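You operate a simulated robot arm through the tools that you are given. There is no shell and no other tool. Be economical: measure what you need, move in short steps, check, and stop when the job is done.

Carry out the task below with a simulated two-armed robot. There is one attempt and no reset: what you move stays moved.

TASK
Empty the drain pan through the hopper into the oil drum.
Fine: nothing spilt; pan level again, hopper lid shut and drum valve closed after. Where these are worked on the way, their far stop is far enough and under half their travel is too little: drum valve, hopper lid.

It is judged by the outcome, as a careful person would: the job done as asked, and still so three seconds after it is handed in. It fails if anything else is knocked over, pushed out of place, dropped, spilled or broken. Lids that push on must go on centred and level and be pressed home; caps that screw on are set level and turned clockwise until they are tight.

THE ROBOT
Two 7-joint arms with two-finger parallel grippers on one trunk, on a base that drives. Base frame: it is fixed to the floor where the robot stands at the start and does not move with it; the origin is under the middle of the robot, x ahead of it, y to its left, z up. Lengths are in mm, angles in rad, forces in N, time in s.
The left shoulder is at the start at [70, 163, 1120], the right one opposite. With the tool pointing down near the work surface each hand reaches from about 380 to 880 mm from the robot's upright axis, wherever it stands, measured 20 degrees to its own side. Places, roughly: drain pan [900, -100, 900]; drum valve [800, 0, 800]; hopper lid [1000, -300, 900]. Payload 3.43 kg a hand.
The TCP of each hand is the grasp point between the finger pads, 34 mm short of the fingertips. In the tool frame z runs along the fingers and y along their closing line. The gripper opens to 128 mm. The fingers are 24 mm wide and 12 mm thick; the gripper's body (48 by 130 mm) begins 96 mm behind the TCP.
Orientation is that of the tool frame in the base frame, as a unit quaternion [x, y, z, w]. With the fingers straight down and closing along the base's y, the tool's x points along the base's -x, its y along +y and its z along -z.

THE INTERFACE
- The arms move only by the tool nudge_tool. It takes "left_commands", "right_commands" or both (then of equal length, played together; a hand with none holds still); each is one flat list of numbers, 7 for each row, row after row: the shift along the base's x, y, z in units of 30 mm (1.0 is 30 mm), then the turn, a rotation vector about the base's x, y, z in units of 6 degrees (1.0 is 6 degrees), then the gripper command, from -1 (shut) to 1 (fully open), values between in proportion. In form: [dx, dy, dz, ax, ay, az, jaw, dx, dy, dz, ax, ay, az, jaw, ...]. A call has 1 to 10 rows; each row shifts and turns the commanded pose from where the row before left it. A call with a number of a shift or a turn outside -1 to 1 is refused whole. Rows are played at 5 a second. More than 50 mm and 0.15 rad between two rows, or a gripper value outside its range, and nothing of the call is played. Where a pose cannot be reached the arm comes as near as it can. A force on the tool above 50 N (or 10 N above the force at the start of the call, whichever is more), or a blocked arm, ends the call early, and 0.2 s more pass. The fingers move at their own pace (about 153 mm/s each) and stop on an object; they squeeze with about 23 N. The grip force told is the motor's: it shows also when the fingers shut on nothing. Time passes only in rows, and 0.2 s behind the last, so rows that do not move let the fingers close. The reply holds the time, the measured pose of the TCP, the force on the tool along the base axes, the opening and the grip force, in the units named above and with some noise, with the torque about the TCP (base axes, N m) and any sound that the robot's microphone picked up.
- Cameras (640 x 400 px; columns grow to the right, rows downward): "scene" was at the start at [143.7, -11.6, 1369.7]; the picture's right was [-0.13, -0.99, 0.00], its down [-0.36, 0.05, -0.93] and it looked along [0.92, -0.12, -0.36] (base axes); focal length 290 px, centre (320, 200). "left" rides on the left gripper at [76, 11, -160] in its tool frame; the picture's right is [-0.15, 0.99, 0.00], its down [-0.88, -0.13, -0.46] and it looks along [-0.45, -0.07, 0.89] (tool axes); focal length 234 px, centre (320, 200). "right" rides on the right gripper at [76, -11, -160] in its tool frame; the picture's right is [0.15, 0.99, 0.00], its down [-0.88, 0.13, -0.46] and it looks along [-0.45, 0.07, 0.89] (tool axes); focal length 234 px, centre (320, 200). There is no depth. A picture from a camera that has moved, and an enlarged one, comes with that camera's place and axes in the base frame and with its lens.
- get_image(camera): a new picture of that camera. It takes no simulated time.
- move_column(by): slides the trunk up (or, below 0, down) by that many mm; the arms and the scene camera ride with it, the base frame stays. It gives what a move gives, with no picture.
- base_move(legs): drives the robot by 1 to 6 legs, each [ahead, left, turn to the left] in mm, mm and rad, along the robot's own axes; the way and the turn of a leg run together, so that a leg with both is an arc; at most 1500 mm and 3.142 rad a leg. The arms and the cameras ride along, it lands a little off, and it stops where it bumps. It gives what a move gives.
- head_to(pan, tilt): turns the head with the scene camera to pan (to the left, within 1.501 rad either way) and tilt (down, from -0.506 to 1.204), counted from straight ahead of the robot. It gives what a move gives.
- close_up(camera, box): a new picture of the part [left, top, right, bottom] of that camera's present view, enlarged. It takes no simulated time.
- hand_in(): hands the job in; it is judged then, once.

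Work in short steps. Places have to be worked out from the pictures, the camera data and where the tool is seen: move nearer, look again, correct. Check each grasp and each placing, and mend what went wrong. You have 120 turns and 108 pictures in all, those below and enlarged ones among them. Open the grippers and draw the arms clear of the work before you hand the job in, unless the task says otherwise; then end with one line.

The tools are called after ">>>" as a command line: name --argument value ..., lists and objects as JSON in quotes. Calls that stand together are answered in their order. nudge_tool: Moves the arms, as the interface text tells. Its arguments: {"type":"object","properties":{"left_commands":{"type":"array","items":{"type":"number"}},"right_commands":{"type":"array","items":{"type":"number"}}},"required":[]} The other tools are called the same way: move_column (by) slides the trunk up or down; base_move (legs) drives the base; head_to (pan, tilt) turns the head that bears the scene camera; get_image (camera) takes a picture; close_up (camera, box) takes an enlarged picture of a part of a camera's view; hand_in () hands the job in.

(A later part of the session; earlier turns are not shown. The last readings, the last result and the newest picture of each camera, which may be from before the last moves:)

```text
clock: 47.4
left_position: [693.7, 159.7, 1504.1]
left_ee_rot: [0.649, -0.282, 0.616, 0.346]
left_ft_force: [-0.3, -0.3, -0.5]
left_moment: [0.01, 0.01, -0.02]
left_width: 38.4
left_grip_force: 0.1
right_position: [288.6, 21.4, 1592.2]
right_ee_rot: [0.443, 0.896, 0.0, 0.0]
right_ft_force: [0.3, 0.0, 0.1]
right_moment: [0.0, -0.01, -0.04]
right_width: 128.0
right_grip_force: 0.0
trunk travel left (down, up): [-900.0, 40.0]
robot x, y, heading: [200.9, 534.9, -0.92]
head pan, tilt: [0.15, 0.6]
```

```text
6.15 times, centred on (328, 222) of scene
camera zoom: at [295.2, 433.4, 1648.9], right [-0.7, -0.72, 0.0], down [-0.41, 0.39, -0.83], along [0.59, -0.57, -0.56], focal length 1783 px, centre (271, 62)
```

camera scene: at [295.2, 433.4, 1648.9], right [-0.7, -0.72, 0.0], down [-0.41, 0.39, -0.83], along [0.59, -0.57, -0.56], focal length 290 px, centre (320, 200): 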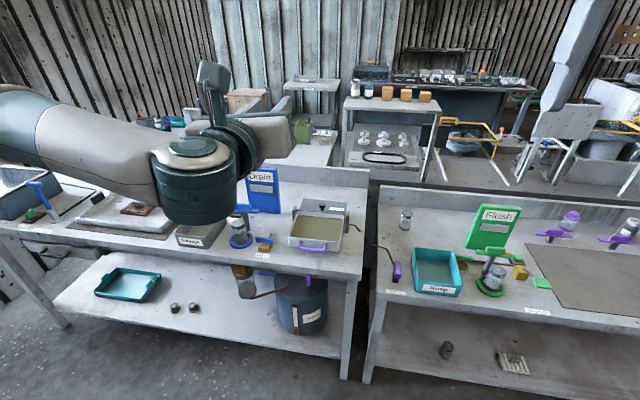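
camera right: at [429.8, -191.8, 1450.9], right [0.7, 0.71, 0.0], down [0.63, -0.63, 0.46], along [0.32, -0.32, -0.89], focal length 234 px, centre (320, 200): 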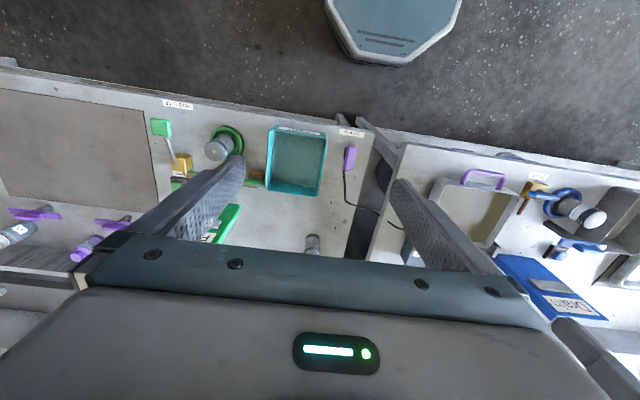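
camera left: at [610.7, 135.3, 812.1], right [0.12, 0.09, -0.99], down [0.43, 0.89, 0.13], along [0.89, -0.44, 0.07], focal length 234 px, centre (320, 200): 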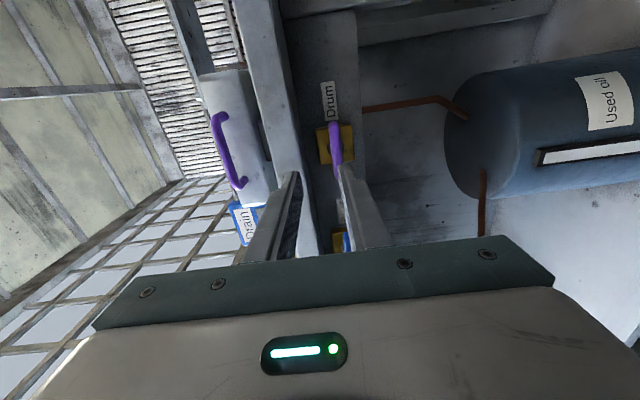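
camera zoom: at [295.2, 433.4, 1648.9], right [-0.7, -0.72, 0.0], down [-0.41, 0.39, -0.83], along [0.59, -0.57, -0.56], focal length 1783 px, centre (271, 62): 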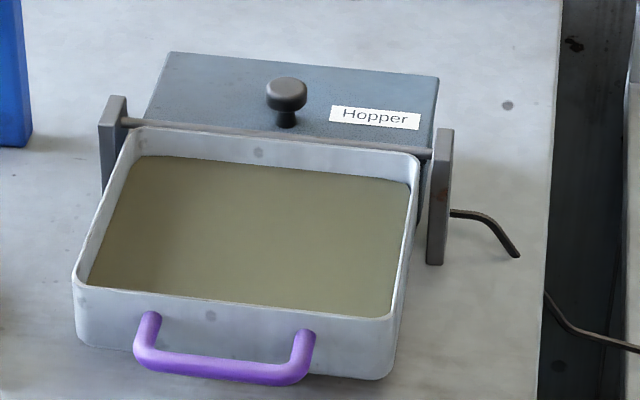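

The knob sits at the lid's front edge, so the lid is hinged at the back; knob top near (974,-239,975). I lower the trunk to nominal and turn the left hand back to pointing down (180° about the (h−Z) axis).

>>> move_column --by -300

>>> nudge_tool --left_commands '[0, 0, 0.5, 0.427, -0.564, -0.707, -0.4, 0, 0, 0.5, 0.427, -0.564, -0.707, -0.4, 0, 0, 0.5, 0.427, -0.564, -0.707, -0.4, 0, 0, 0.5, 0.427, -0.564, -0.707, -0.4, 0, 0, 0.5, 0.427, -0.564, -0.707, -0.4, 0, 0, 0.5, 0.427, -0.564, -0.707, -0.4, 0, 0, 0, 0.427, -0.564, -0.707, -0.4, 0, 0, 0, 0.427, -0.564, -0.707, -0.4, 0, 0, 0, 0.427, -0.564, -0.707, -0.4, 0, 0, 0, 0.427, -0.564, -0.707, -0.4]'

>>> nudge_tool --left_commands '[0, 0, 0, 0.427, -0.564, -0.707, -0.4, 0, 0, 0, 0.427, -0.564, -0.707, -0.4, 0, 0, 0, 0.427, -0.564, -0.707, -0.4, 0, 0, 0, 0.427, -0.564, -0.707, -0.4, 0, 0, 0, 0.427, -0.564, -0.707, -0.4, 0, 0, 0, 0.427, -0.564, -0.707, -0.4, 0, 0, 0, 0.427, -0.564, -0.707, -0.4, 0, 0, 0, 0.427, -0.564, -0.707, -0.4, 0, 0, 0, 0.427, -0.564, -0.707, -0.4, 0, 0, 0, 0.427, -0.564, -0.707, -0.4]'

>>> nudge_tool --left_commands '[0, 0, 0, 0.427, -0.564, -0.707, -0.4, 0, 0, 0, 0.427, -0.564, -0.707, -0.4, 0, 0, 0, 0.427, -0.564, -0.707, -0.4, 0, 0, 0, 0.427, -0.564, -0.707, -0.4, 0, 0, 0, 0.427, -0.564, -0.707, -0.4, 0, 0, 0, 0.427, -0.564, -0.707, -0.4, 0, 0, 0, 0.427, -0.564, -0.707, -0.4, 0, 0, 0, 0.427, -0.564, -0.707, -0.4, 0, 0, 0, 0.427, -0.564, -0.707, -0.4, 0, 0, 0, 0.427, -0.564, -0.707, -0.4]'

```text
clock: 50.4
left_position: [693.8, 158.0, 1203.8]
left_ee_rot: [0.648, -0.284, 0.616, 0.347]
left_ft_force: [-0.1, -0.2, 0.0]
left_moment: [0.03, 0.0, -0.01]
left_width: 38.4
left_grip_force: 0.0
right_position: [286.9, 20.8, 1289.9]
right_ee_rot: [0.444, 0.896, 0.0, 0.001]
right_ft_force: [-0.4, -0.3, -0.5]
right_moment: [-0.01, -0.04, 0.02]
right_width: 128.1
right_grip_force: 0.1
trunk travel left (down, up): [-600.0, 340.0]
robot x, y, heading: [198.7, 537.3, -0.918]
head pan, tilt: [0.15, 0.6]
```

```text
clock: 52.6
left_position: [695.6, 158.8, 1293.2]
left_ee_rot: [-0.362, 0.703, -0.533, -0.3]
left_ft_force: [-0.2, 0.3, -0.3]
left_moment: [0.02, -0.03, -0.03]
left_width: 38.3
left_grip_force: 0.0
right_position: [289.1, 21.0, 1291.0]
right_ee_rot: [0.444, 0.896, 0.001, -0.001]
right_ft_force: [-0.2, 0.5, 0.5]
right_moment: [0.02, 0.0, 0.01]
right_width: 128.0
right_grip_force: 0.0
trunk travel left (down, up): [-600.0, 340.0]
robot x, y, heading: [198.2, 535.8, -0.923]
head pan, tilt: [0.15, 0.6]
```

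```text
clock: 54.8
left_position: [694.7, 157.4, 1293.3]
left_ee_rot: [0.022, 0.936, -0.307, -0.172]
left_ft_force: [0.0, 0.0, -0.1]
left_moment: [0.06, -0.05, -0.02]
left_width: 38.3
left_grip_force: 0.1
right_position: [288.2, 20.8, 1291.0]
right_ee_rot: [0.443, 0.896, 0.001, 0.0]
right_ft_force: [-0.2, 0.0, -0.5]
right_moment: [0.04, -0.02, -0.01]
right_width: 127.8
right_grip_force: 0.0
trunk travel left (down, up): [-600.0, 340.0]
robot x, y, heading: [203.3, 530.4, -0.924]
head pan, tilt: [0.15, 0.6]
```

```text
clock: 57.0
left_position: [694.3, 159.7, 1293.9]
left_ee_rot: [0.399, 0.917, 0.001, 0.001]
left_ft_force: [-0.2, -1.0, -0.3]
left_moment: [0.0, -0.02, 0.01]
left_width: 38.2
left_grip_force: 0.1
right_position: [287.7, 19.2, 1292.2]
right_ee_rot: [0.443, 0.896, 0.001, 0.0]
right_ft_force: [0.2, -0.1, -0.6]
right_moment: [0.02, -0.01, 0.0]
right_width: 128.3
right_grip_force: 0.0
trunk travel left (down, up): [-600.0, 340.0]
robot x, y, heading: [197.4, 534.3, -0.922]
head pan, tilt: [0.15, 0.6]
```

The hand points down again, save ~6° yaw. I fix that and drive ahead 335 mm to the working stand.

>>> nudge_tool --left_commands '[0, 0, 0, 0, 0, -0.97, 0]'

>>> base_move --legs '[[335, 0, 0]]'

>>> head_to --pan 0.1 --tilt 0.75

>>> get_image --camera "scene"

>>> get_image --camera "left"

```text
clock: 57.4
left_position: [695.5, 159.9, 1293.0]
left_ee_rot: [0.444, 0.896, -0.001, 0.001]
left_ft_force: [-0.6, 0.4, 0.6]
left_moment: [-0.02, 0.01, -0.02]
left_width: 64.0
left_grip_force: 0.1
right_position: [286.8, 21.2, 1290.9]
right_ee_rot: [0.444, 0.896, 0.001, 0.0]
right_ft_force: [1.2, 0.7, 0.1]
right_moment: [0.02, -0.03, 0.01]
right_width: 128.1
right_grip_force: 0.0
trunk travel left (down, up): [-600.0, 340.0]
robot x, y, heading: [202.9, 534.2, -0.921]
head pan, tilt: [0.15, 0.6]
```

```text
clock: 59.6
left_position: [896.8, -105.1, 1293.4]
left_ee_rot: [0.445, 0.895, -0.001, 0.001]
left_ft_force: [-0.1, 0.3, 0.6]
left_moment: [0.02, 0.01, 0.0]
left_width: 64.1
left_grip_force: 0.1
right_position: [489.0, -243.5, 1291.8]
right_ee_rot: [0.444, 0.896, 0.001, 0.001]
right_ft_force: [-0.6, 0.0, 0.6]
right_moment: [-0.01, 0.01, 0.01]
right_width: 128.1
right_grip_force: 0.1
trunk travel left (down, up): [-600.0, 340.0]
robot x, y, heading: [400.6, 271.9, -0.92]
head pan, tilt: [0.15, 0.6]
```

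```text
clock: 60.3
left_position: [896.6, -104.7, 1292.8]
left_ee_rot: [0.444, 0.896, -0.001, 0.0]
left_ft_force: [-0.6, 0.0, 0.0]
left_moment: [0.01, 0.03, 0.04]
left_width: 63.9
left_grip_force: 0.0
right_position: [488.6, -243.4, 1290.3]
right_ee_rot: [0.445, 0.896, 0.0, 0.001]
right_ft_force: [-0.4, -0.7, 0.3]
right_moment: [0.02, -0.01, -0.03]
right_width: 128.0
right_grip_force: 0.0
trunk travel left (down, up): [-600.0, 340.0]
robot x, y, heading: [402.3, 270.7, -0.922]
head pan, tilt: [0.099, 0.75]
```

```text
76 pictures are left
camera scene: at [489.7, 169.5, 1335.9], right [-0.73, -0.68, 0.0], down [-0.47, 0.5, -0.73], along [0.5, -0.53, -0.68], focal length 290 px, centre (320, 200)
```

scene: 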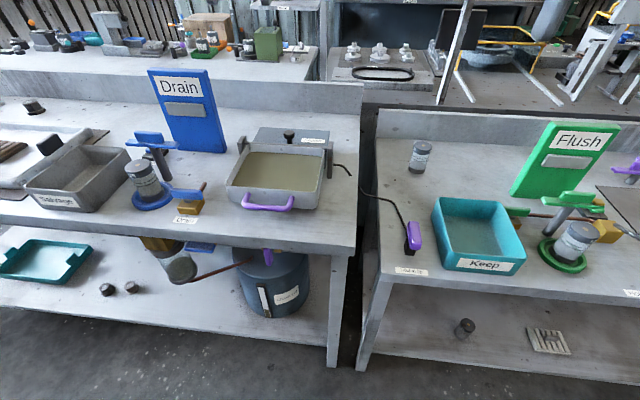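

```text
75 pictures are left
camera left: at [858.3, -39.2, 1452.7], right [0.88, 0.48, 0.0], down [0.43, -0.78, 0.46], along [0.22, -0.4, -0.89], focal length 234 px, centre (320, 200)
```

left: 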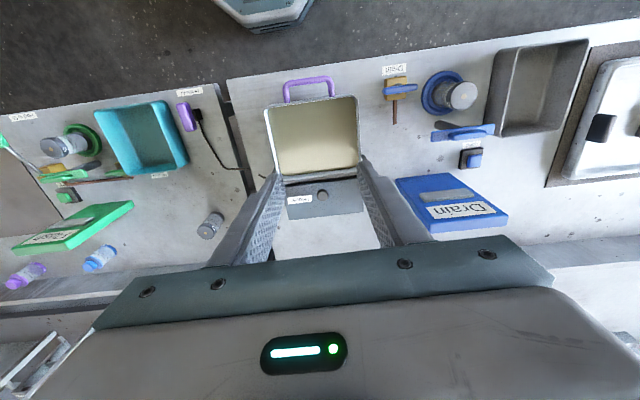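

The knob fix agrees with (974,-240,975). I bring the left hand above it to z≈1090 and check.

>>> nudge_tool --left_commands '[0.369, -0.645, -0.967, 0, 0, 0, 0, 0.369, -0.645, -0.967, 0, 0, 0, 0, 0.369, -0.645, -0.967, 0, 0, 0, 0, 0.369, -0.645, -0.967, 0, 0, 0, 0, 0.369, -0.645, -0.967, 0, 0, 0, 0, 0.369, -0.645, -0.967, 0, 0, 0, 0, 0.369, -0.645, -0.967, 0, 0, 0, 0]'

>>> close_up --camera "left" --box '[200, 60, 440, 240]'

>>> close_up --camera "scene" --box '[200, 80, 380, 220]'

```text
clock: 61.9
left_position: [976.8, -241.0, 1088.2]
left_ee_rot: [0.446, 0.895, 0.0, 0.0]
left_ft_force: [0.5, -0.1, -0.2]
left_moment: [0.01, 0.05, 0.01]
left_width: 63.8
left_grip_force: 0.0
right_position: [489.5, -245.4, 1290.2]
right_ee_rot: [0.444, 0.896, 0.001, 0.0]
right_ft_force: [0.5, 0.0, -0.1]
right_moment: [-0.01, 0.05, 0.01]
right_width: 128.3
right_grip_force: 0.1
trunk travel left (down, up): [-600.0, 340.0]
robot x, y, heading: [400.6, 271.8, -0.921]
head pan, tilt: [0.099, 0.75]
```

```text
2.22 times, centred on (320, 150) of left
camera zoom: at [938.1, -174.5, 1248.2], right [0.88, 0.48, 0.0], down [0.43, -0.78, 0.46], along [0.22, -0.4, -0.89], focal length 520 px, centre (320, 311)
```

zoom: 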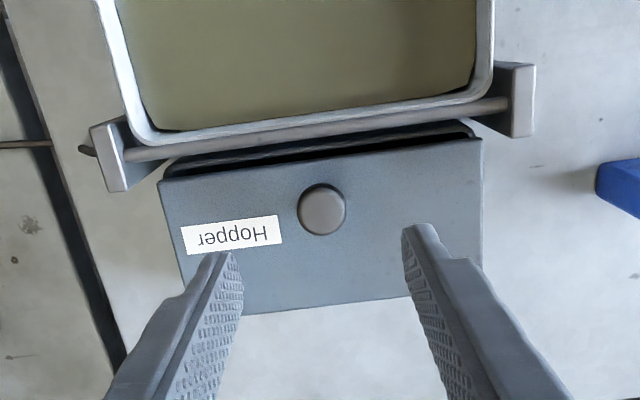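

```text
2.86 times, centred on (290, 150) of scene
camera zoom: at [490.0, 168.5, 1335.8], right [-0.73, -0.68, 0.0], down [-0.47, 0.5, -0.73], along [0.5, -0.53, -0.68], focal length 828 px, centre (406, 343)
```

zoom: 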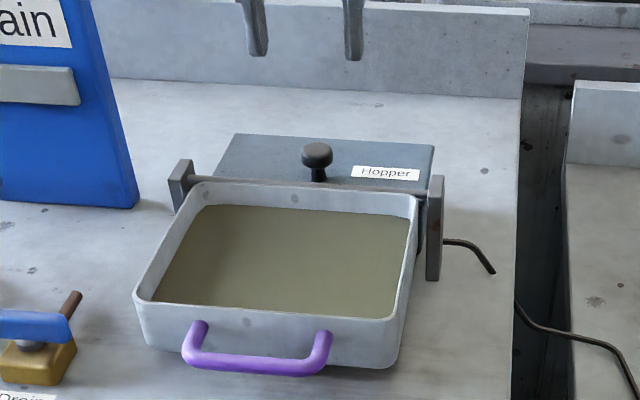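

Knob is centred between the fingers. I descend to put the tips around the knob head and close on it.

>>> nudge_tool --left_commands '[0, 0, -0.9, 0, 0, 0, 0, 0, 0, -0.9, 0, 0, 0, 0, 0.03, -0.05, -0.9, 0, 0, 0, 0, 0, 0, -0.5, 0, 0, 0, -0.3, 0, 0, 0, 0, 0, 0, -1, 0, 0, 0, 0, 0, 0, -1, 0, 0, 0, 0, 0, 0, -1]'

>>> close_up --camera "left" --box '[200, 60, 440, 240]'

>>> close_up --camera "scene" --box '[200, 80, 380, 220]'

```text
clock: 63.5
left_position: [976.1, -241.6, 994.8]
left_ee_rot: [0.445, 0.895, 0.0, 0.0]
left_ft_force: [7.5, 1.8, 0.9]
left_moment: [0.21, -0.22, 0.11]
left_width: 26.6
left_grip_force: 45.1
right_position: [489.3, -244.0, 1292.1]
right_ee_rot: [0.444, 0.896, 0.0, 0.0]
right_ft_force: [0.2, 0.6, 1.2]
right_moment: [0.0, 0.01, -0.01]
right_width: 127.9
right_grip_force: 0.0
trunk travel left (down, up): [-600.0, 340.0]
robot x, y, heading: [400.4, 274.8, -0.92]
head pan, tilt: [0.099, 0.75]
```

```text
2.22 times, centred on (320, 150) of left
camera zoom: at [938.0, -174.4, 1153.8], right [0.88, 0.48, 0.0], down [0.43, -0.78, 0.46], along [0.22, -0.4, -0.89], focal length 520 px, centre (320, 311)
```

zoom: 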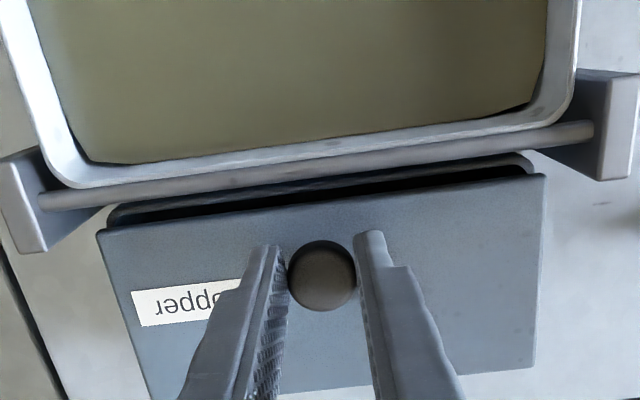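

```text
2.86 times, centred on (290, 150) of scene
camera zoom: at [490.4, 170.4, 1335.9], right [-0.73, -0.68, 0.0], down [-0.47, 0.5, -0.73], along [0.5, -0.54, -0.68], focal length 828 px, centre (406, 343)
```

zoom: 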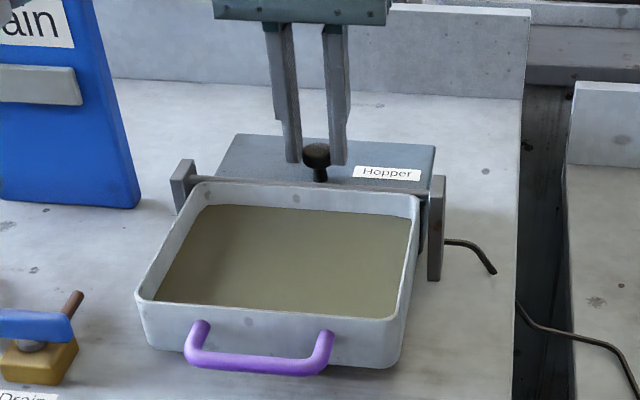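

Gripped at 26.6 mm. I test by lifting 20 mm and reading the force.

>>> nudge_tool --left_commands '[0, 0, 0.33, 0, 0, 0, -1, 0, 0, 0.33, 0, 0, 0, -1]'

>>> close_up --camera "left" --box '[200, 60, 440, 240]'

```text
clock: 64.1
left_position: [977.4, -244.7, 1010.5]
left_ee_rot: [0.445, 0.896, 0.0, -0.001]
left_ft_force: [13.8, -1.9, -15.1]
left_moment: [0.45, -0.03, 0.1]
left_width: 25.0
left_grip_force: 44.4
right_position: [494.1, -245.3, 1288.7]
right_ee_rot: [0.444, 0.896, 0.001, -0.002]
right_ft_force: [0.3, -0.2, -1.5]
right_moment: [-0.02, 0.01, -0.04]
right_width: 128.1
right_grip_force: 0.1
trunk travel left (down, up): [-600.0, 340.0]
robot x, y, heading: [397.6, 265.1, -0.918]
head pan, tilt: [0.099, 0.75]
```

```text
2.22 times, centred on (320, 150) of left
camera zoom: at [940.3, -177.7, 1169.9], right [0.88, 0.48, 0.0], down [0.43, -0.78, 0.45], along [0.22, -0.4, -0.89], focal length 520 px, centre (320, 311)
```

zoom: 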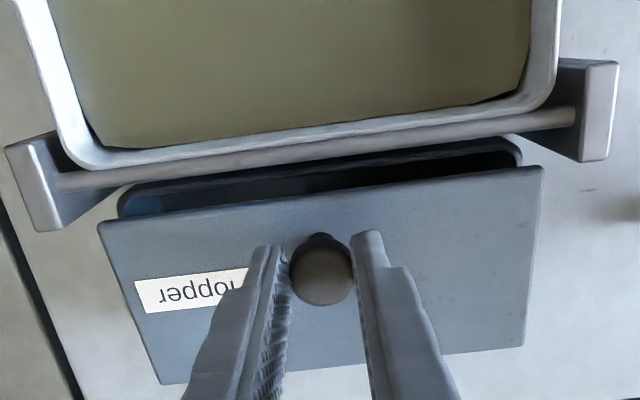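

The lid swings up about a rear hinge. I follow the arc back and up in small steps.

>>> nudge_tool --left_commands '[0.214, -0.281, 0.333, 0, 0, 0, -1, 0.178, -0.233, 0.293, 0, 0, 0, -1, 0.204, -0.268, 0.237, 0, 0, 0, -1]'

>>> close_up --camera "left" --box '[200, 60, 440, 240]'

>>> close_up --camera "scene" --box '[200, 80, 380, 220]'

```text
clock: 64.9
left_position: [992.8, -265.8, 1039.8]
left_ee_rot: [0.446, 0.895, -0.001, 0.001]
left_ft_force: [-0.5, -0.5, 0.4]
left_moment: [-0.02, -0.04, 0.0]
left_width: 0.0
left_grip_force: 32.8
right_position: [488.5, -243.9, 1291.8]
right_ee_rot: [0.444, 0.896, 0.002, 0.001]
right_ft_force: [-0.5, -0.4, -0.1]
right_moment: [0.04, 0.0, 0.03]
right_width: 128.0
right_grip_force: 0.0
trunk travel left (down, up): [-600.0, 340.0]
robot x, y, heading: [403.0, 271.3, -0.922]
head pan, tilt: [0.099, 0.75]
```

```text
2.22 times, centred on (320, 150) of left
camera zoom: at [953.4, -199.2, 1200.4], right [0.88, 0.48, 0.0], down [0.43, -0.78, 0.46], along [0.22, -0.4, -0.89], focal length 520 px, centre (320, 311)
```

zoom: 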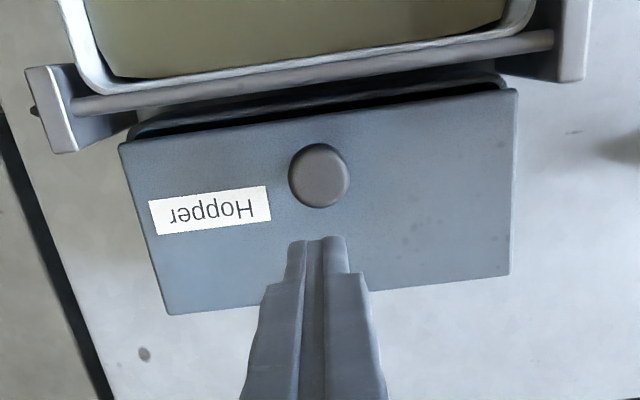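

```text
2.86 times, centred on (290, 150) of scene
camera zoom: at [489.2, 170.0, 1336.0], right [-0.73, -0.68, 0.0], down [-0.46, 0.5, -0.73], along [0.5, -0.54, -0.68], focal length 828 px, centre (406, 343)
```

zoom: 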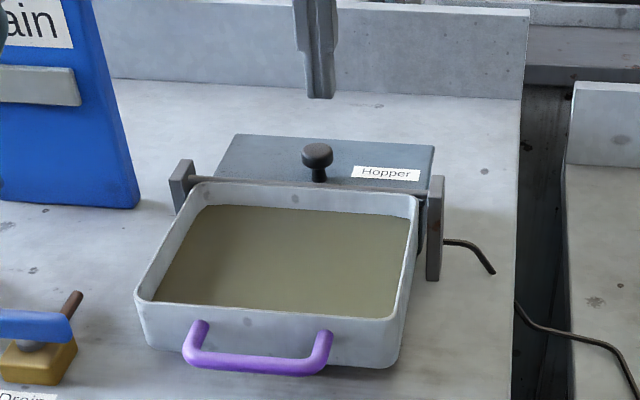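

The shallow grip slipped and the lid fell shut again. I re-grip deeper: move over (978,-244), tips down to z≈950, and close.

>>> nudge_tool --left_commands '[0, 0, 0.3, 0, 0, 0, -0.2, -0.5, 0.73, 0, 0, 0, 0, -0.2, 0, 0, -0.7, 0, 0, 0, -0.2, 0, 0, -0.7, 0, 0, 0, -0.2, 0, 0, -0.7, 0, 0, 0, -0.2, 0, 0, -0.07, 0, 0, 0, -0.2, 0, 0, 0, 0, 0, 0, -1, 0, 0, 0, 0, 0, 0, -1]'

>>> close_up --camera "left" --box '[200, 60, 440, 240]'

```text
clock: 66.7
left_position: [977.1, -243.3, 983.3]
left_ee_rot: [0.445, 0.895, -0.001, 0.001]
left_ft_force: [4.3, 3.1, -0.8]
left_moment: [0.14, -0.14, 0.11]
left_width: 26.7
left_grip_force: 45.0
right_position: [489.8, -244.9, 1291.1]
right_ee_rot: [0.443, 0.896, -0.001, 0.0]
right_ft_force: [0.3, 0.1, -0.4]
right_moment: [0.0, 0.02, 0.02]
right_width: 127.8
right_grip_force: 0.1
trunk travel left (down, up): [-600.0, 340.0]
robot x, y, heading: [400.1, 273.1, -0.92]
head pan, tilt: [0.099, 0.75]
```

```text
2.22 times, centred on (320, 150) of left
camera zoom: at [940.0, -177.1, 1143.5], right [0.88, 0.48, 0.0], down [0.43, -0.78, 0.46], along [0.22, -0.4, -0.89], focal length 520 px, centre (320, 311)
```

zoom: 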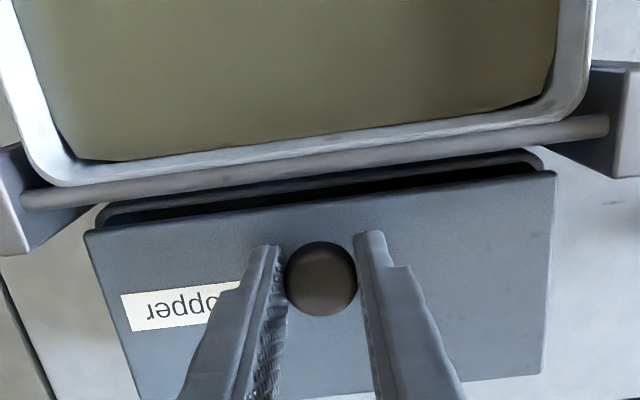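

Deeper and firm now. I swing rigidly about the hinge, turning the tool with the lid for 30°.

>>> nudge_tool --left_commands '[0.101, -0.133, 0.243, 0.797, 0.604, 0, -1, 0.115, -0.151, 0.223, 0.797, 0.604, 0, -1, 0.129, -0.17, 0.203, 0.797, 0.604, 0, -1, 0.141, -0.186, 0.18, 0.797, 0.604, 0, -1, 0.152, -0.199, 0.153, 0.797, 0.604, 0, -1]'

>>> close_up --camera "scene" --box '[200, 80, 380, 220]'

```text
clock: 67.4
left_position: [983.7, -254.1, 998.5]
left_ee_rot: [0.455, 0.883, 0.063, -0.094]
left_ft_force: [12.7, -0.4, -9.2]
left_moment: [0.07, -0.08, -0.33]
left_width: 27.2
left_grip_force: 44.4
left hand out of reach, approached as far as the arm can: row 3
right_position: [490.3, -244.3, 1290.8]
right_ee_rot: [0.444, 0.896, 0.001, 0.0]
right_ft_force: [-1.3, -0.3, 0.2]
right_moment: [-0.03, -0.05, 0.01]
right_width: 128.0
right_grip_force: 0.0
trunk travel left (down, up): [-600.0, 340.0]
robot x, y, heading: [406.5, 270.4, -0.915]
head pan, tilt: [0.099, 0.75]
stopped in row 3 (left hand): the force on the tool passed its limit at 58 N (the readings are from after the stop); the commanded pose is now the measured one
```

```text
2.86 times, centred on (290, 150) of scene
camera zoom: at [490.1, 169.5, 1335.6], right [-0.73, -0.68, 0.0], down [-0.47, 0.5, -0.73], along [0.5, -0.53, -0.68], focal length 828 px, centre (406, 343)
```

zoom: 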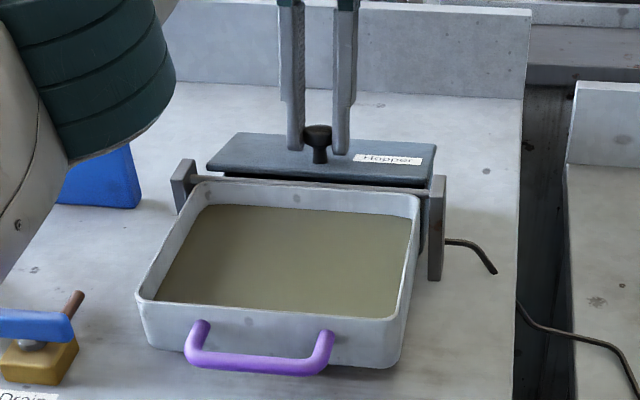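

Tilting is limited by reach, but the grip holds and the lid is up ~12°. I continue with translation only, letting the knob pivot between the pads.

>>> nudge_tool --left_commands '[0.127, -0.167, 0.27, 0, 0, 0, -1, 0.15, -0.2, 0.25, 0, 0, 0, -1]'

>>> close_up --camera "scene" --box '[200, 80, 380, 220]'

```text
clock: 68.0
left_position: [985.3, -252.9, 999.3]
left_ee_rot: [0.456, 0.883, 0.063, -0.096]
left_ft_force: [11.4, 2.3, -7.3]
left_moment: [0.39, -0.15, -0.02]
left_width: 27.1
left_grip_force: 45.0
left hand out of reach, approached as far as the arm can: row 1, 2
right_position: [493.6, -244.3, 1291.4]
right_ee_rot: [0.443, 0.896, 0.0, -0.001]
right_ft_force: [0.9, 0.6, 0.6]
right_moment: [0.02, -0.03, 0.03]
right_width: 127.9
right_grip_force: 0.0
trunk travel left (down, up): [-600.0, 340.0]
robot x, y, heading: [401.9, 268.5, -0.921]
head pan, tilt: [0.099, 0.75]
```

```text
2.86 times, centred on (290, 150) of scene
camera zoom: at [492.4, 169.7, 1335.7], right [-0.73, -0.68, 0.0], down [-0.47, 0.5, -0.73], along [0.5, -0.53, -0.68], focal length 828 px, centre (406, 343)
```

zoom: 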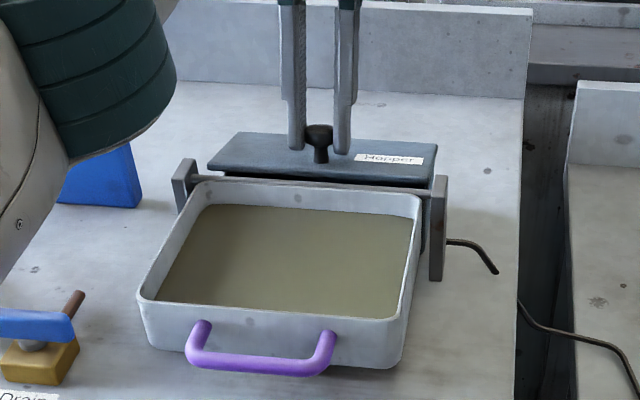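

The tilt has run me to the arm's limit. I rotate the tool the other way (tips forward, better reach) about the knob while continuing the lift.

>>> nudge_tool --left_commands '[0.012, -0.016, 0.093, -0.797, -0.604, 0, -1, 0.012, -0.016, 0.093, -0.797, -0.604, 0, -1, 0.012, -0.016, 0.093, -0.797, -0.604, 0, -1, 0.024, -0.032, 0.08, -0.797, -0.604, 0, -1]'

>>> close_up --camera "scene" --box '[200, 80, 380, 220]'

```text
clock: 69.0
left_position: [984.0, -254.1, 1013.0]
left_ee_rot: [0.455, 0.885, -0.027, 0.092]
left_ft_force: [-1.2, 18.5, -7.1]
left_moment: [1.55, 0.75, 0.13]
left_width: 27.3
left_grip_force: 45.2
right_position: [490.0, -242.3, 1292.2]
right_ee_rot: [0.443, 0.896, 0.0, 0.001]
right_ft_force: [0.2, 0.3, -0.2]
right_moment: [0.05, -0.03, -0.04]
right_width: 127.7
right_grip_force: 0.1
trunk travel left (down, up): [-600.0, 340.0]
robot x, y, heading: [404.0, 268.0, -0.919]
head pan, tilt: [0.099, 0.75]
```

```text
2.86 times, centred on (290, 150) of scene
camera zoom: at [490.5, 172.3, 1336.1], right [-0.73, -0.68, 0.0], down [-0.47, 0.5, -0.73], along [0.5, -0.54, -0.68], focal length 828 px, centre (406, 343)
```

zoom: 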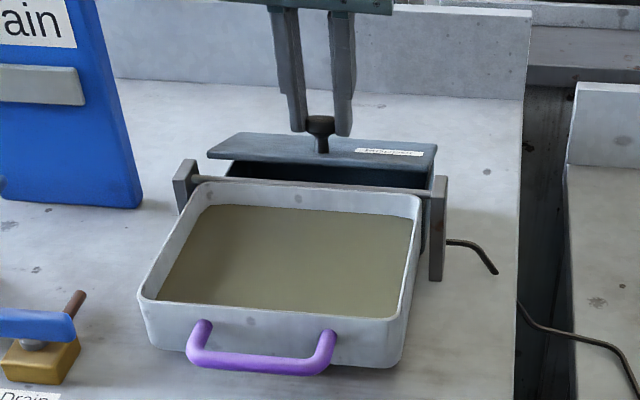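

Lid is at ~28° and held. I continue with slightly less forward motion, since the knob pushes the hand back.

>>> nudge_tool --left_commands '[0, 0, 0.09, -0.797, -0.604, 0, -1, 0.012, -0.016, 0.09, -0.797, -0.604, 0, -1, 0.024, -0.032, 0.08, -0.797, -0.604, 0, -1, 0.034, -0.045, 0.07, -0.797, -0.604, 0, -1, 0.034, -0.045, 0.06, -0.797, -0.604, 0, -1]'

>>> close_up --camera "scene" --box '[200, 80, 380, 220]'

```text
clock: 70.2
left_position: [987.7, -261.3, 1027.1]
left_ee_rot: [0.424, 0.833, -0.142, 0.325]
left_ft_force: [-0.7, -1.0, 1.0]
left_moment: [0.03, 0.01, -0.02]
left_width: 0.0
left_grip_force: 32.7
right_position: [490.0, -242.8, 1292.5]
right_ee_rot: [0.444, 0.896, 0.001, 0.001]
right_ft_force: [-0.2, 1.1, 0.2]
right_moment: [-0.01, 0.01, 0.01]
right_width: 128.1
right_grip_force: 0.1
trunk travel left (down, up): [-600.0, 340.0]
robot x, y, heading: [399.6, 268.1, -0.918]
head pan, tilt: [0.099, 0.75]
```

```text
2.86 times, centred on (290, 150) of scene
camera zoom: at [490.4, 171.1, 1336.1], right [-0.73, -0.68, 0.0], down [-0.47, 0.5, -0.73], along [0.5, -0.54, -0.68], focal length 828 px, centre (406, 343)
```

zoom: 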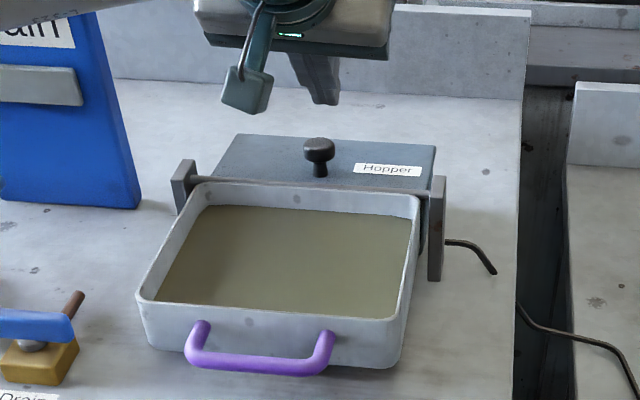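

It slipped during the counter-rotation. With the tool now tilted 40° tips-forward (a good posture), I back off and re-grip the knob deep from this angle.

>>> nudge_tool --left_commands '[-0.486, 0.637, 0.033, 0, 0, 0, -0.2, -0.486, 0.637, 0.033, 0, 0, 0, -0.2, -0.486, 0.637, 0.033, 0, 0, 0, -0.2, 0.284, -0.342, -0.5, 0, 0, 0, -0.2, 0.284, -0.342, -0.5, 0, 0, 0, -0.2, 0.284, -0.342, -0.5, 0, 0, 0, -0.2]'

>>> close_up --camera "left" --box '[200, 60, 440, 240]'

>>> close_up --camera "scene" --box '[220, 90, 340, 180]'

```text
clock: 71.6
left_position: [968.5, -234.6, 982.1]
left_ee_rot: [0.425, 0.835, -0.138, 0.321]
left_ft_force: [0.1, -0.2, 0.0]
left_moment: [0.02, 0.0, 0.01]
left_width: 51.0
left_grip_force: 0.1
right_position: [489.9, -244.3, 1291.3]
right_ee_rot: [0.444, 0.896, 0.001, 0.0]
right_ft_force: [-0.4, -0.2, 0.8]
right_moment: [0.01, 0.01, 0.06]
right_width: 127.6
right_grip_force: 0.0
trunk travel left (down, up): [-600.0, 340.0]
robot x, y, heading: [402.3, 271.3, -0.92]
head pan, tilt: [0.099, 0.75]
```

```text
2.22 times, centred on (320, 150) of left
camera zoom: at [877.0, -100.5, 1053.1], right [0.85, 0.5, 0.14], down [0.09, -0.39, 0.91], along [0.52, -0.77, -0.38], focal length 520 px, centre (320, 311)
```

zoom: 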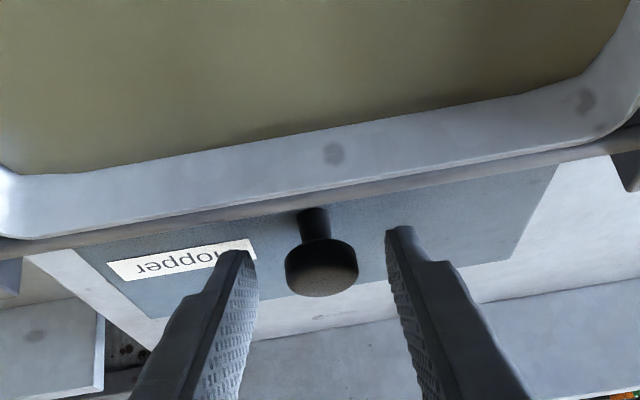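

```text
4.44 times, centred on (280, 135) of scene
camera zoom: at [490.2, 169.9, 1335.9], right [-0.73, -0.68, 0.0], down [-0.47, 0.5, -0.73], along [0.5, -0.53, -0.68], focal length 1288 px, centre (498, 489)
```

zoom: 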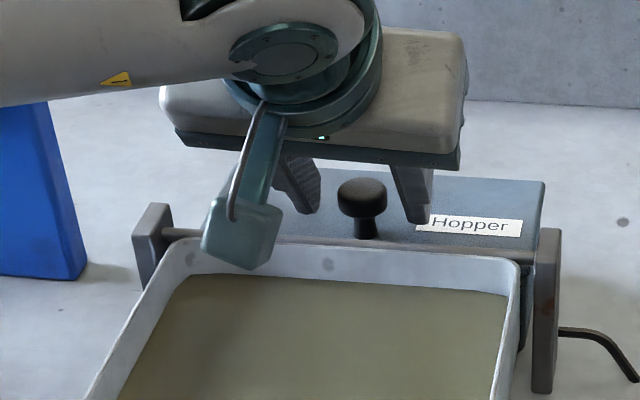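

The knob head sits between the tips. I advance 3 mm and close.

>>> nudge_tool --left_commands '[0.05, -0.06, -0.07, 0, 0, 0, -0.2, 0, 0, 0, 0, 0, 0, -1, 0, 0, 0, 0, 0, 0, -1, 0, 0, 0, 0, 0, 0, -1]'

>>> nudge_tool --left_commands '[0.059, -0.078, 0.272, 0.319, 0.242, 0, -1, 0.075, -0.1, 0.263, 0.319, 0.242, 0, -1, 0.092, -0.121, 0.25, 0.319, 0.242, 0, -1]'

>>> close_up --camera "scene" --box '[220, 90, 340, 180]'

```text
clock: 72.6
left_position: [971.2, -235.6, 980.1]
left_ee_rot: [0.423, 0.836, -0.138, 0.322]
left_ft_force: [4.6, 3.6, 2.9]
left_moment: [0.18, -0.1, 0.14]
left_width: 27.1
left_grip_force: 45.2
right_position: [491.2, -242.8, 1291.7]
right_ee_rot: [0.444, 0.896, 0.0, 0.001]
right_ft_force: [-0.2, -0.1, 0.7]
right_moment: [-0.04, -0.01, -0.01]
right_width: 127.9
right_grip_force: 0.0
trunk travel left (down, up): [-600.0, 340.0]
robot x, y, heading: [400.9, 268.1, -0.916]
head pan, tilt: [0.099, 0.75]
```

```text
clock: 73.4
left_position: [978.3, -244.4, 1001.1]
left_ee_rot: [0.434, 0.853, -0.11, 0.266]
left_ft_force: [0.6, 6.8, -15.8]
left_moment: [1.3, 0.71, 0.16]
left_width: 27.0
left_grip_force: 45.3
right_position: [490.7, -244.8, 1290.8]
right_ee_rot: [0.444, 0.896, 0.001, 0.0]
right_ft_force: [0.5, -0.7, 0.4]
right_moment: [0.01, 0.0, -0.01]
right_width: 128.0
right_grip_force: 0.0
trunk travel left (down, up): [-600.0, 340.0]
robot x, y, heading: [400.7, 270.5, -0.922]
head pan, tilt: [0.099, 0.75]
```

```text
4.44 times, centred on (280, 135) of scene
camera zoom: at [491.3, 169.3, 1335.6], right [-0.73, -0.68, 0.0], down [-0.47, 0.5, -0.73], along [0.5, -0.53, -0.68], focal length 1288 px, centre (498, 489)
```

zoom: 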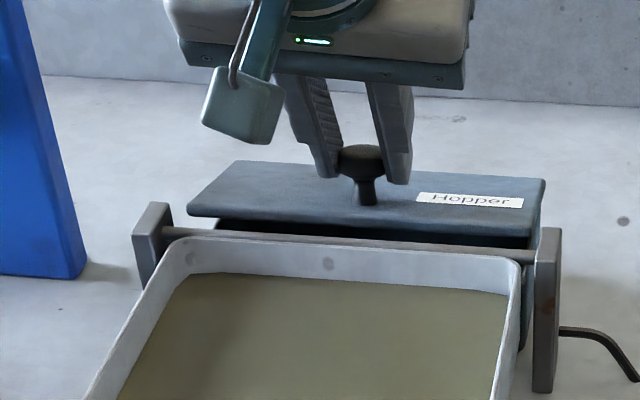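

Grip holds; the torque says to turn with the lid. I continue with the tool rotating at the lid's rate.

>>> nudge_tool --left_commands '[0.128, -0.168, 0.257, 0.797, 0.604, 0, -1, 0.143, -0.188, 0.232, 0.797, 0.604, 0, -1, 0.158, -0.207, 0.207, 0.797, 0.604, 0, -1]'

>>> close_up --camera "scene" --box '[220, 90, 340, 180]'

```text
clock: 74.2
left_position: [991.9, -264.2, 1022.4]
left_ee_rot: [0.452, 0.882, -0.044, 0.129]
left_ft_force: [6.2, -7.4, -19.1]
left_moment: [0.24, -0.14, 0.15]
left_width: 26.9
left_grip_force: 45.0
right_position: [492.1, -247.0, 1289.5]
right_ee_rot: [0.444, 0.896, 0.001, -0.001]
right_ft_force: [-0.4, -0.5, 0.0]
right_moment: [-0.02, -0.03, 0.0]
right_width: 128.1
right_grip_force: 0.1
trunk travel left (down, up): [-600.0, 340.0]
robot x, y, heading: [402.3, 264.5, -0.917]
head pan, tilt: [0.099, 0.75]
```

```text
4.44 times, centred on (280, 135) of scene
camera zoom: at [492.1, 166.5, 1335.4], right [-0.73, -0.68, 0.0], down [-0.47, 0.5, -0.73], along [0.5, -0.53, -0.68], focal length 1288 px, centre (498, 489)
```

zoom: 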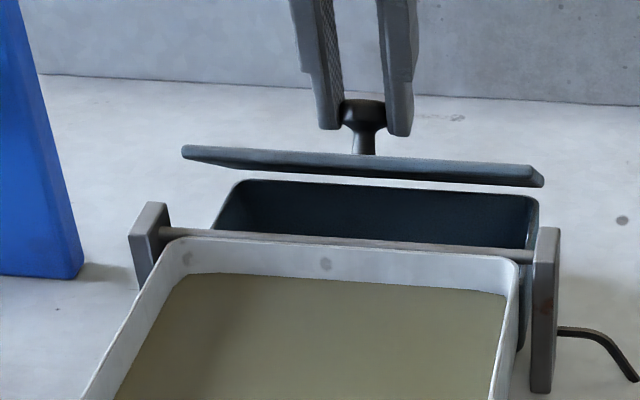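

Lid at about 40–45°. I keep following, a bit more rearward than up.

>>> nudge_tool --left_commands '[0.192, -0.252, 0.133, 0.797, 0.604, 0, -1, 0.192, -0.252, 0.11, 0.797, 0.604, 0, -1, 0.172, -0.226, 0.09, 0.32, 0.24, 0, -1]'

>>> close_up --camera "scene" --box '[220, 90, 340, 180]'

```text
clock: 75.0
left_position: [1005.8, -282.9, 1032.8]
left_ee_rot: [0.459, 0.888, 0.01, 0.016]
left_ft_force: [-5.9, 3.7, -13.8]
left_moment: [0.88, 0.41, 0.23]
left_width: 26.8
left_grip_force: 44.9
right_position: [490.8, -245.5, 1290.2]
right_ee_rot: [0.444, 0.896, 0.001, 0.0]
right_ft_force: [-0.7, 0.0, 0.0]
right_moment: [0.03, 0.01, 0.05]
right_width: 127.9
right_grip_force: 0.1
trunk travel left (down, up): [-600.0, 340.0]
robot x, y, heading: [401.2, 268.0, -0.921]
head pan, tilt: [0.099, 0.75]
```

```text
4.44 times, centred on (280, 135) of scene
camera zoom: at [490.1, 168.8, 1335.7], right [-0.73, -0.68, 0.0], down [-0.47, 0.5, -0.73], along [0.5, -0.53, -0.68], focal length 1288 px, centre (498, 489)
```

zoom: 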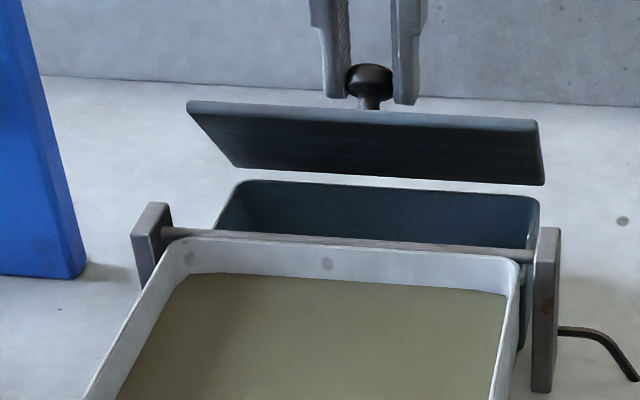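

Lid at ~65°. Next I move mainly rearward to take it past upright.

>>> nudge_tool --left_commands '[0.162, -0.212, 0.03, 0.16, 0.12, 0, -1, 0.162, -0.212, 0.0, 0.16, 0.12, 0, -1, 0.162, -0.212, -0.03, 0.16, 0.12, 0, -1]'

>>> close_up --camera "scene" --box '[220, 90, 340, 180]'

```text
clock: 75.8
left_position: [1009.0, -288.3, 1036.4]
left_ee_rot: [0.463, 0.886, 0.022, -0.008]
left_ft_force: [-19.8, -33.4, 1.8]
left_moment: [-1.85, -0.19, 0.18]
left_width: 27.4
left_grip_force: 44.8
left hand out of reach, approached as far as the arm can: row 2, 3
right_position: [482.7, -250.8, 1289.6]
right_ee_rot: [0.445, 0.895, 0.004, 0.001]
right_ft_force: [0.7, 0.5, -0.7]
right_moment: [0.0, 0.0, 0.0]
right_width: 128.2
right_grip_force: 0.1
trunk travel left (down, up): [-600.0, 340.0]
robot x, y, heading: [402.6, 268.7, -0.924]
head pan, tilt: [0.099, 0.75]
```

```text
4.44 times, centred on (280, 135) of scene
camera zoom: at [485.6, 163.4, 1336.0], right [-0.73, -0.68, -0.01], down [-0.46, 0.5, -0.73], along [0.5, -0.53, -0.68], focal length 1288 px, centre (498, 489)
```

zoom: 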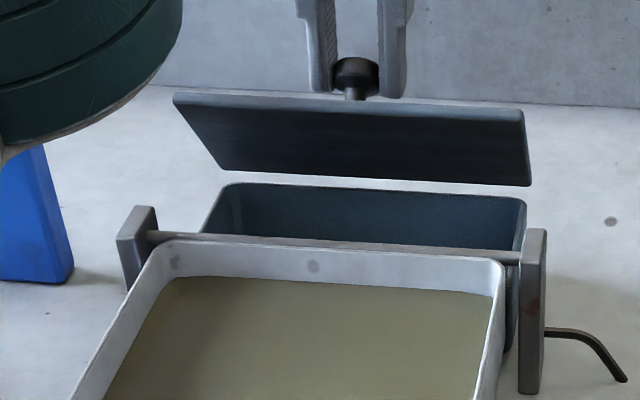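

At the reach limit with side load. I tilt the tips forward a bit to relieve it.

>>> nudge_tool --left_commands '[-0.07, 0.02, 0, -0.797, -0.604, 0, -1, -0.04, 0.05, 0.0, -0.797, -0.604, 0, -1]'

```text
clock: 76.1
left_position: [1010.0, -285.5, 1035.7]
left_ee_rot: [0.455, 0.89, 0.006, -0.007]
left_ft_force: [-17.7, -14.9, 4.8]
left_moment: [-0.79, 0.56, 0.31]
left_width: 27.0
left_grip_force: 45.0
right_position: [487.3, -244.2, 1291.0]
right_ee_rot: [0.445, 0.896, 0.0, -0.001]
right_ft_force: [0.9, 0.9, 0.2]
right_moment: [-0.08, 0.11, 0.0]
right_width: 127.9
right_grip_force: 0.0
trunk travel left (down, up): [-600.0, 340.0]
robot x, y, heading: [404.4, 266.3, -0.923]
head pan, tilt: [0.099, 0.75]
stopped in row 1 (left hand): the force on the tool passed its limit at 88 N (the readings are from after the stop); the commanded pose is now the measured one
```

>>> nudge_tool --left_commands '[-0.05, -0.02, 0, -0.2, -0.15, 0, -1, -0.03, 0.0, 0.0, -0.2, -0.15, 0, -1, 0, 0, 0, -0.2, -0.15, 0, -1]'

>>> close_up --camera "left" --box '[200, 60, 440, 240]'

```text
clock: 76.9
left_position: [1006.1, -285.2, 1036.0]
left_ee_rot: [0.452, 0.892, -0.01, 0.028]
left_ft_force: [-26.5, -1.1, -5.5]
left_moment: [0.97, 1.35, 0.03]
left_width: 27.2
left_grip_force: 45.2
right_position: [484.7, -245.8, 1290.9]
right_ee_rot: [0.445, 0.896, 0.002, 0.001]
right_ft_force: [-1.0, 0.1, 0.9]
right_moment: [0.0, 0.02, 0.01]
right_width: 127.9
right_grip_force: 0.0
trunk travel left (down, up): [-600.0, 340.0]
robot x, y, heading: [399.2, 268.9, -0.921]
head pan, tilt: [0.099, 0.75]
```

```text
2.22 times, centred on (320, 150) of left
camera zoom: at [963.9, -210.1, 1190.0], right [0.88, 0.47, 0.02], down [0.4, -0.77, 0.5], along [0.25, -0.44, -0.86], focal length 520 px, centre (320, 311)
```

zoom: 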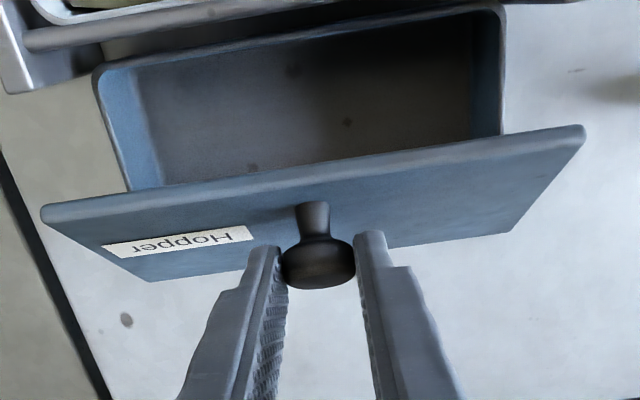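

The lid is at ~57° and the arm cannot go farther out, but the remaining arc is almost level. I raise 3 mm and use the base, 25 mm ahead, to carry it on.

>>> nudge_tool --left_commands '[-0.03, -0.02, 0.1, 0, 0, 0, -1]'

>>> base_move --legs '[[25, 0, 0]]'

>>> close_up --camera "scene" --box '[220, 90, 340, 180]'

```text
clock: 77.3
left_position: [1008.5, -284.5, 1036.0]
left_ee_rot: [0.451, 0.892, -0.008, 0.027]
left_ft_force: [-23.3, -6.5, -17.0]
left_moment: [0.83, 1.23, 0.09]
left_width: 27.2
left_grip_force: 44.4
right_position: [487.3, -247.0, 1290.9]
right_ee_rot: [0.444, 0.896, 0.002, 0.0]
right_ft_force: [-0.2, -0.1, 0.2]
right_moment: [0.01, -0.01, -0.02]
right_width: 128.2
right_grip_force: 0.1
trunk travel left (down, up): [-600.0, 340.0]
robot x, y, heading: [400.9, 270.7, -0.921]
head pan, tilt: [0.099, 0.75]
```

```text
clock: 78.2
left_position: [1022.6, -306.2, 1041.7]
left_ee_rot: [0.449, 0.893, -0.012, 0.031]
left_ft_force: [-11.2, -20.9, 21.0]
left_moment: [-1.33, -0.08, 0.2]
left_width: 27.0
left_grip_force: 45.0
right_position: [500.6, -267.9, 1290.9]
right_ee_rot: [0.444, 0.896, 0.002, 0.001]
right_ft_force: [-0.3, -0.9, 0.0]
right_moment: [0.01, 0.05, 0.04]
right_width: 127.8
right_grip_force: 0.0
trunk travel left (down, up): [-600.0, 340.0]
robot x, y, heading: [417.3, 248.0, -0.921]
head pan, tilt: [0.099, 0.75]
```

```text
4.44 times, centred on (280, 135) of scene
camera zoom: at [501.3, 146.8, 1336.4], right [-0.73, -0.68, 0.0], down [-0.46, 0.5, -0.73], along [0.5, -0.53, -0.68], focal length 1288 px, centre (498, 489)
```

zoom: 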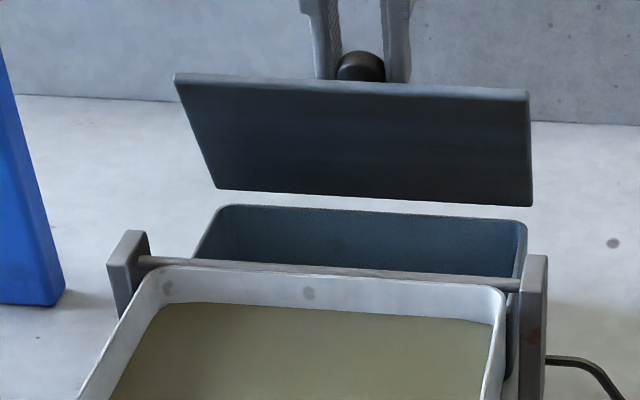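

Lid is at ~77° and the grip is sound. Another 25 mm ahead should take it past upright.

>>> base_move --legs '[[27, 0, 0]]'

>>> close_up --camera "scene" --box '[220, 90, 340, 180]'

```text
clock: 79.0
left_position: [1040.9, -329.3, 1041.0]
left_ee_rot: [0.451, 0.892, -0.012, 0.032]
left_ft_force: [-2.7, -12.9, 6.6]
left_moment: [-0.88, -0.01, -0.08]
left_width: 25.2
left_grip_force: 44.7
right_position: [519.2, -289.6, 1290.0]
right_ee_rot: [0.446, 0.895, 0.0, 0.0]
right_ft_force: [-0.1, -0.4, 0.1]
right_moment: [0.0, 0.02, -0.04]
right_width: 128.3
right_grip_force: 0.0
trunk travel left (down, up): [-600.0, 340.0]
robot x, y, heading: [432.9, 229.6, -0.924]
head pan, tilt: [0.099, 0.75]
```

```text
4.44 times, centred on (280, 135) of scene
camera zoom: at [520.4, 124.8, 1335.8], right [-0.73, -0.68, 0.0], down [-0.46, 0.5, -0.73], along [0.5, -0.54, -0.68], focal length 1288 px, centre (498, 489)
```

zoom: 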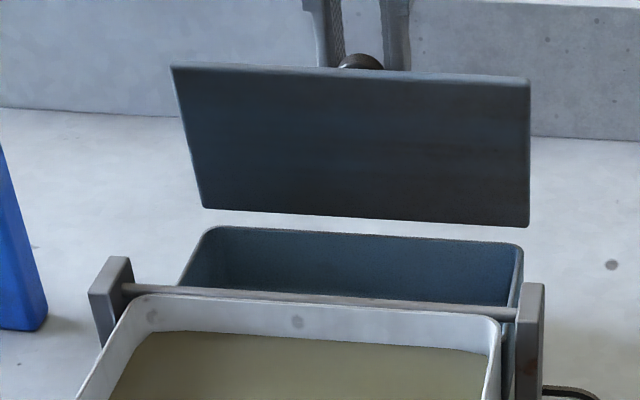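

About upright now. A further 20 mm ahead.

>>> base_move --legs '[[20, 0, 0]]'

>>> close_up --camera "scene" --box '[220, 90, 340, 180]'

>>> close_up --camera "left" --box '[200, 60, 440, 240]'

```text
clock: 79.8
left_position: [1051.6, -341.8, 1046.2]
left_ee_rot: [0.451, 0.892, -0.015, 0.034]
left_ft_force: [-0.1, 0.3, -0.1]
left_moment: [-0.05, -0.02, 0.0]
left_width: 0.0
left_grip_force: 33.1
right_position: [528.1, -299.9, 1292.5]
right_ee_rot: [0.445, 0.896, 0.0, 0.001]
right_ft_force: [0.3, 0.6, -0.4]
right_moment: [0.0, -0.01, 0.0]
right_width: 128.2
right_grip_force: 0.0
trunk travel left (down, up): [-600.0, 340.0]
robot x, y, heading: [446.1, 213.5, -0.923]
head pan, tilt: [0.099, 0.75]
```

```text
4.44 times, centred on (280, 135) of scene
camera zoom: at [530.6, 114.3, 1336.5], right [-0.73, -0.68, 0.0], down [-0.46, 0.5, -0.73], along [0.5, -0.54, -0.68], focal length 1288 px, centre (498, 489)
```

zoom: 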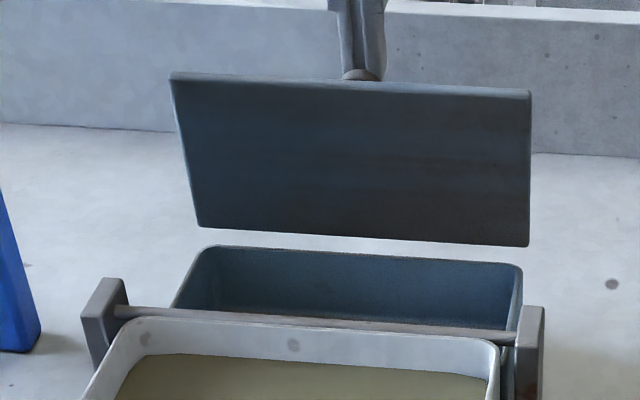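

```text
2.22 times, centred on (320, 150) of left
camera zoom: at [1007.3, -265.8, 1199.4], right [0.88, 0.47, 0.01], down [0.39, -0.76, 0.52], along [0.25, -0.45, -0.85], focal length 520 px, centre (320, 311)
```

zoom: 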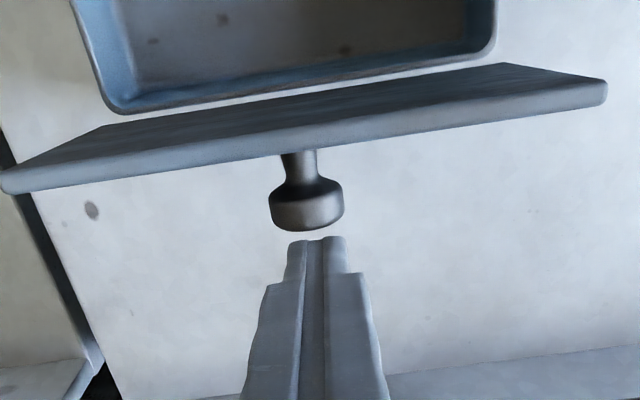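

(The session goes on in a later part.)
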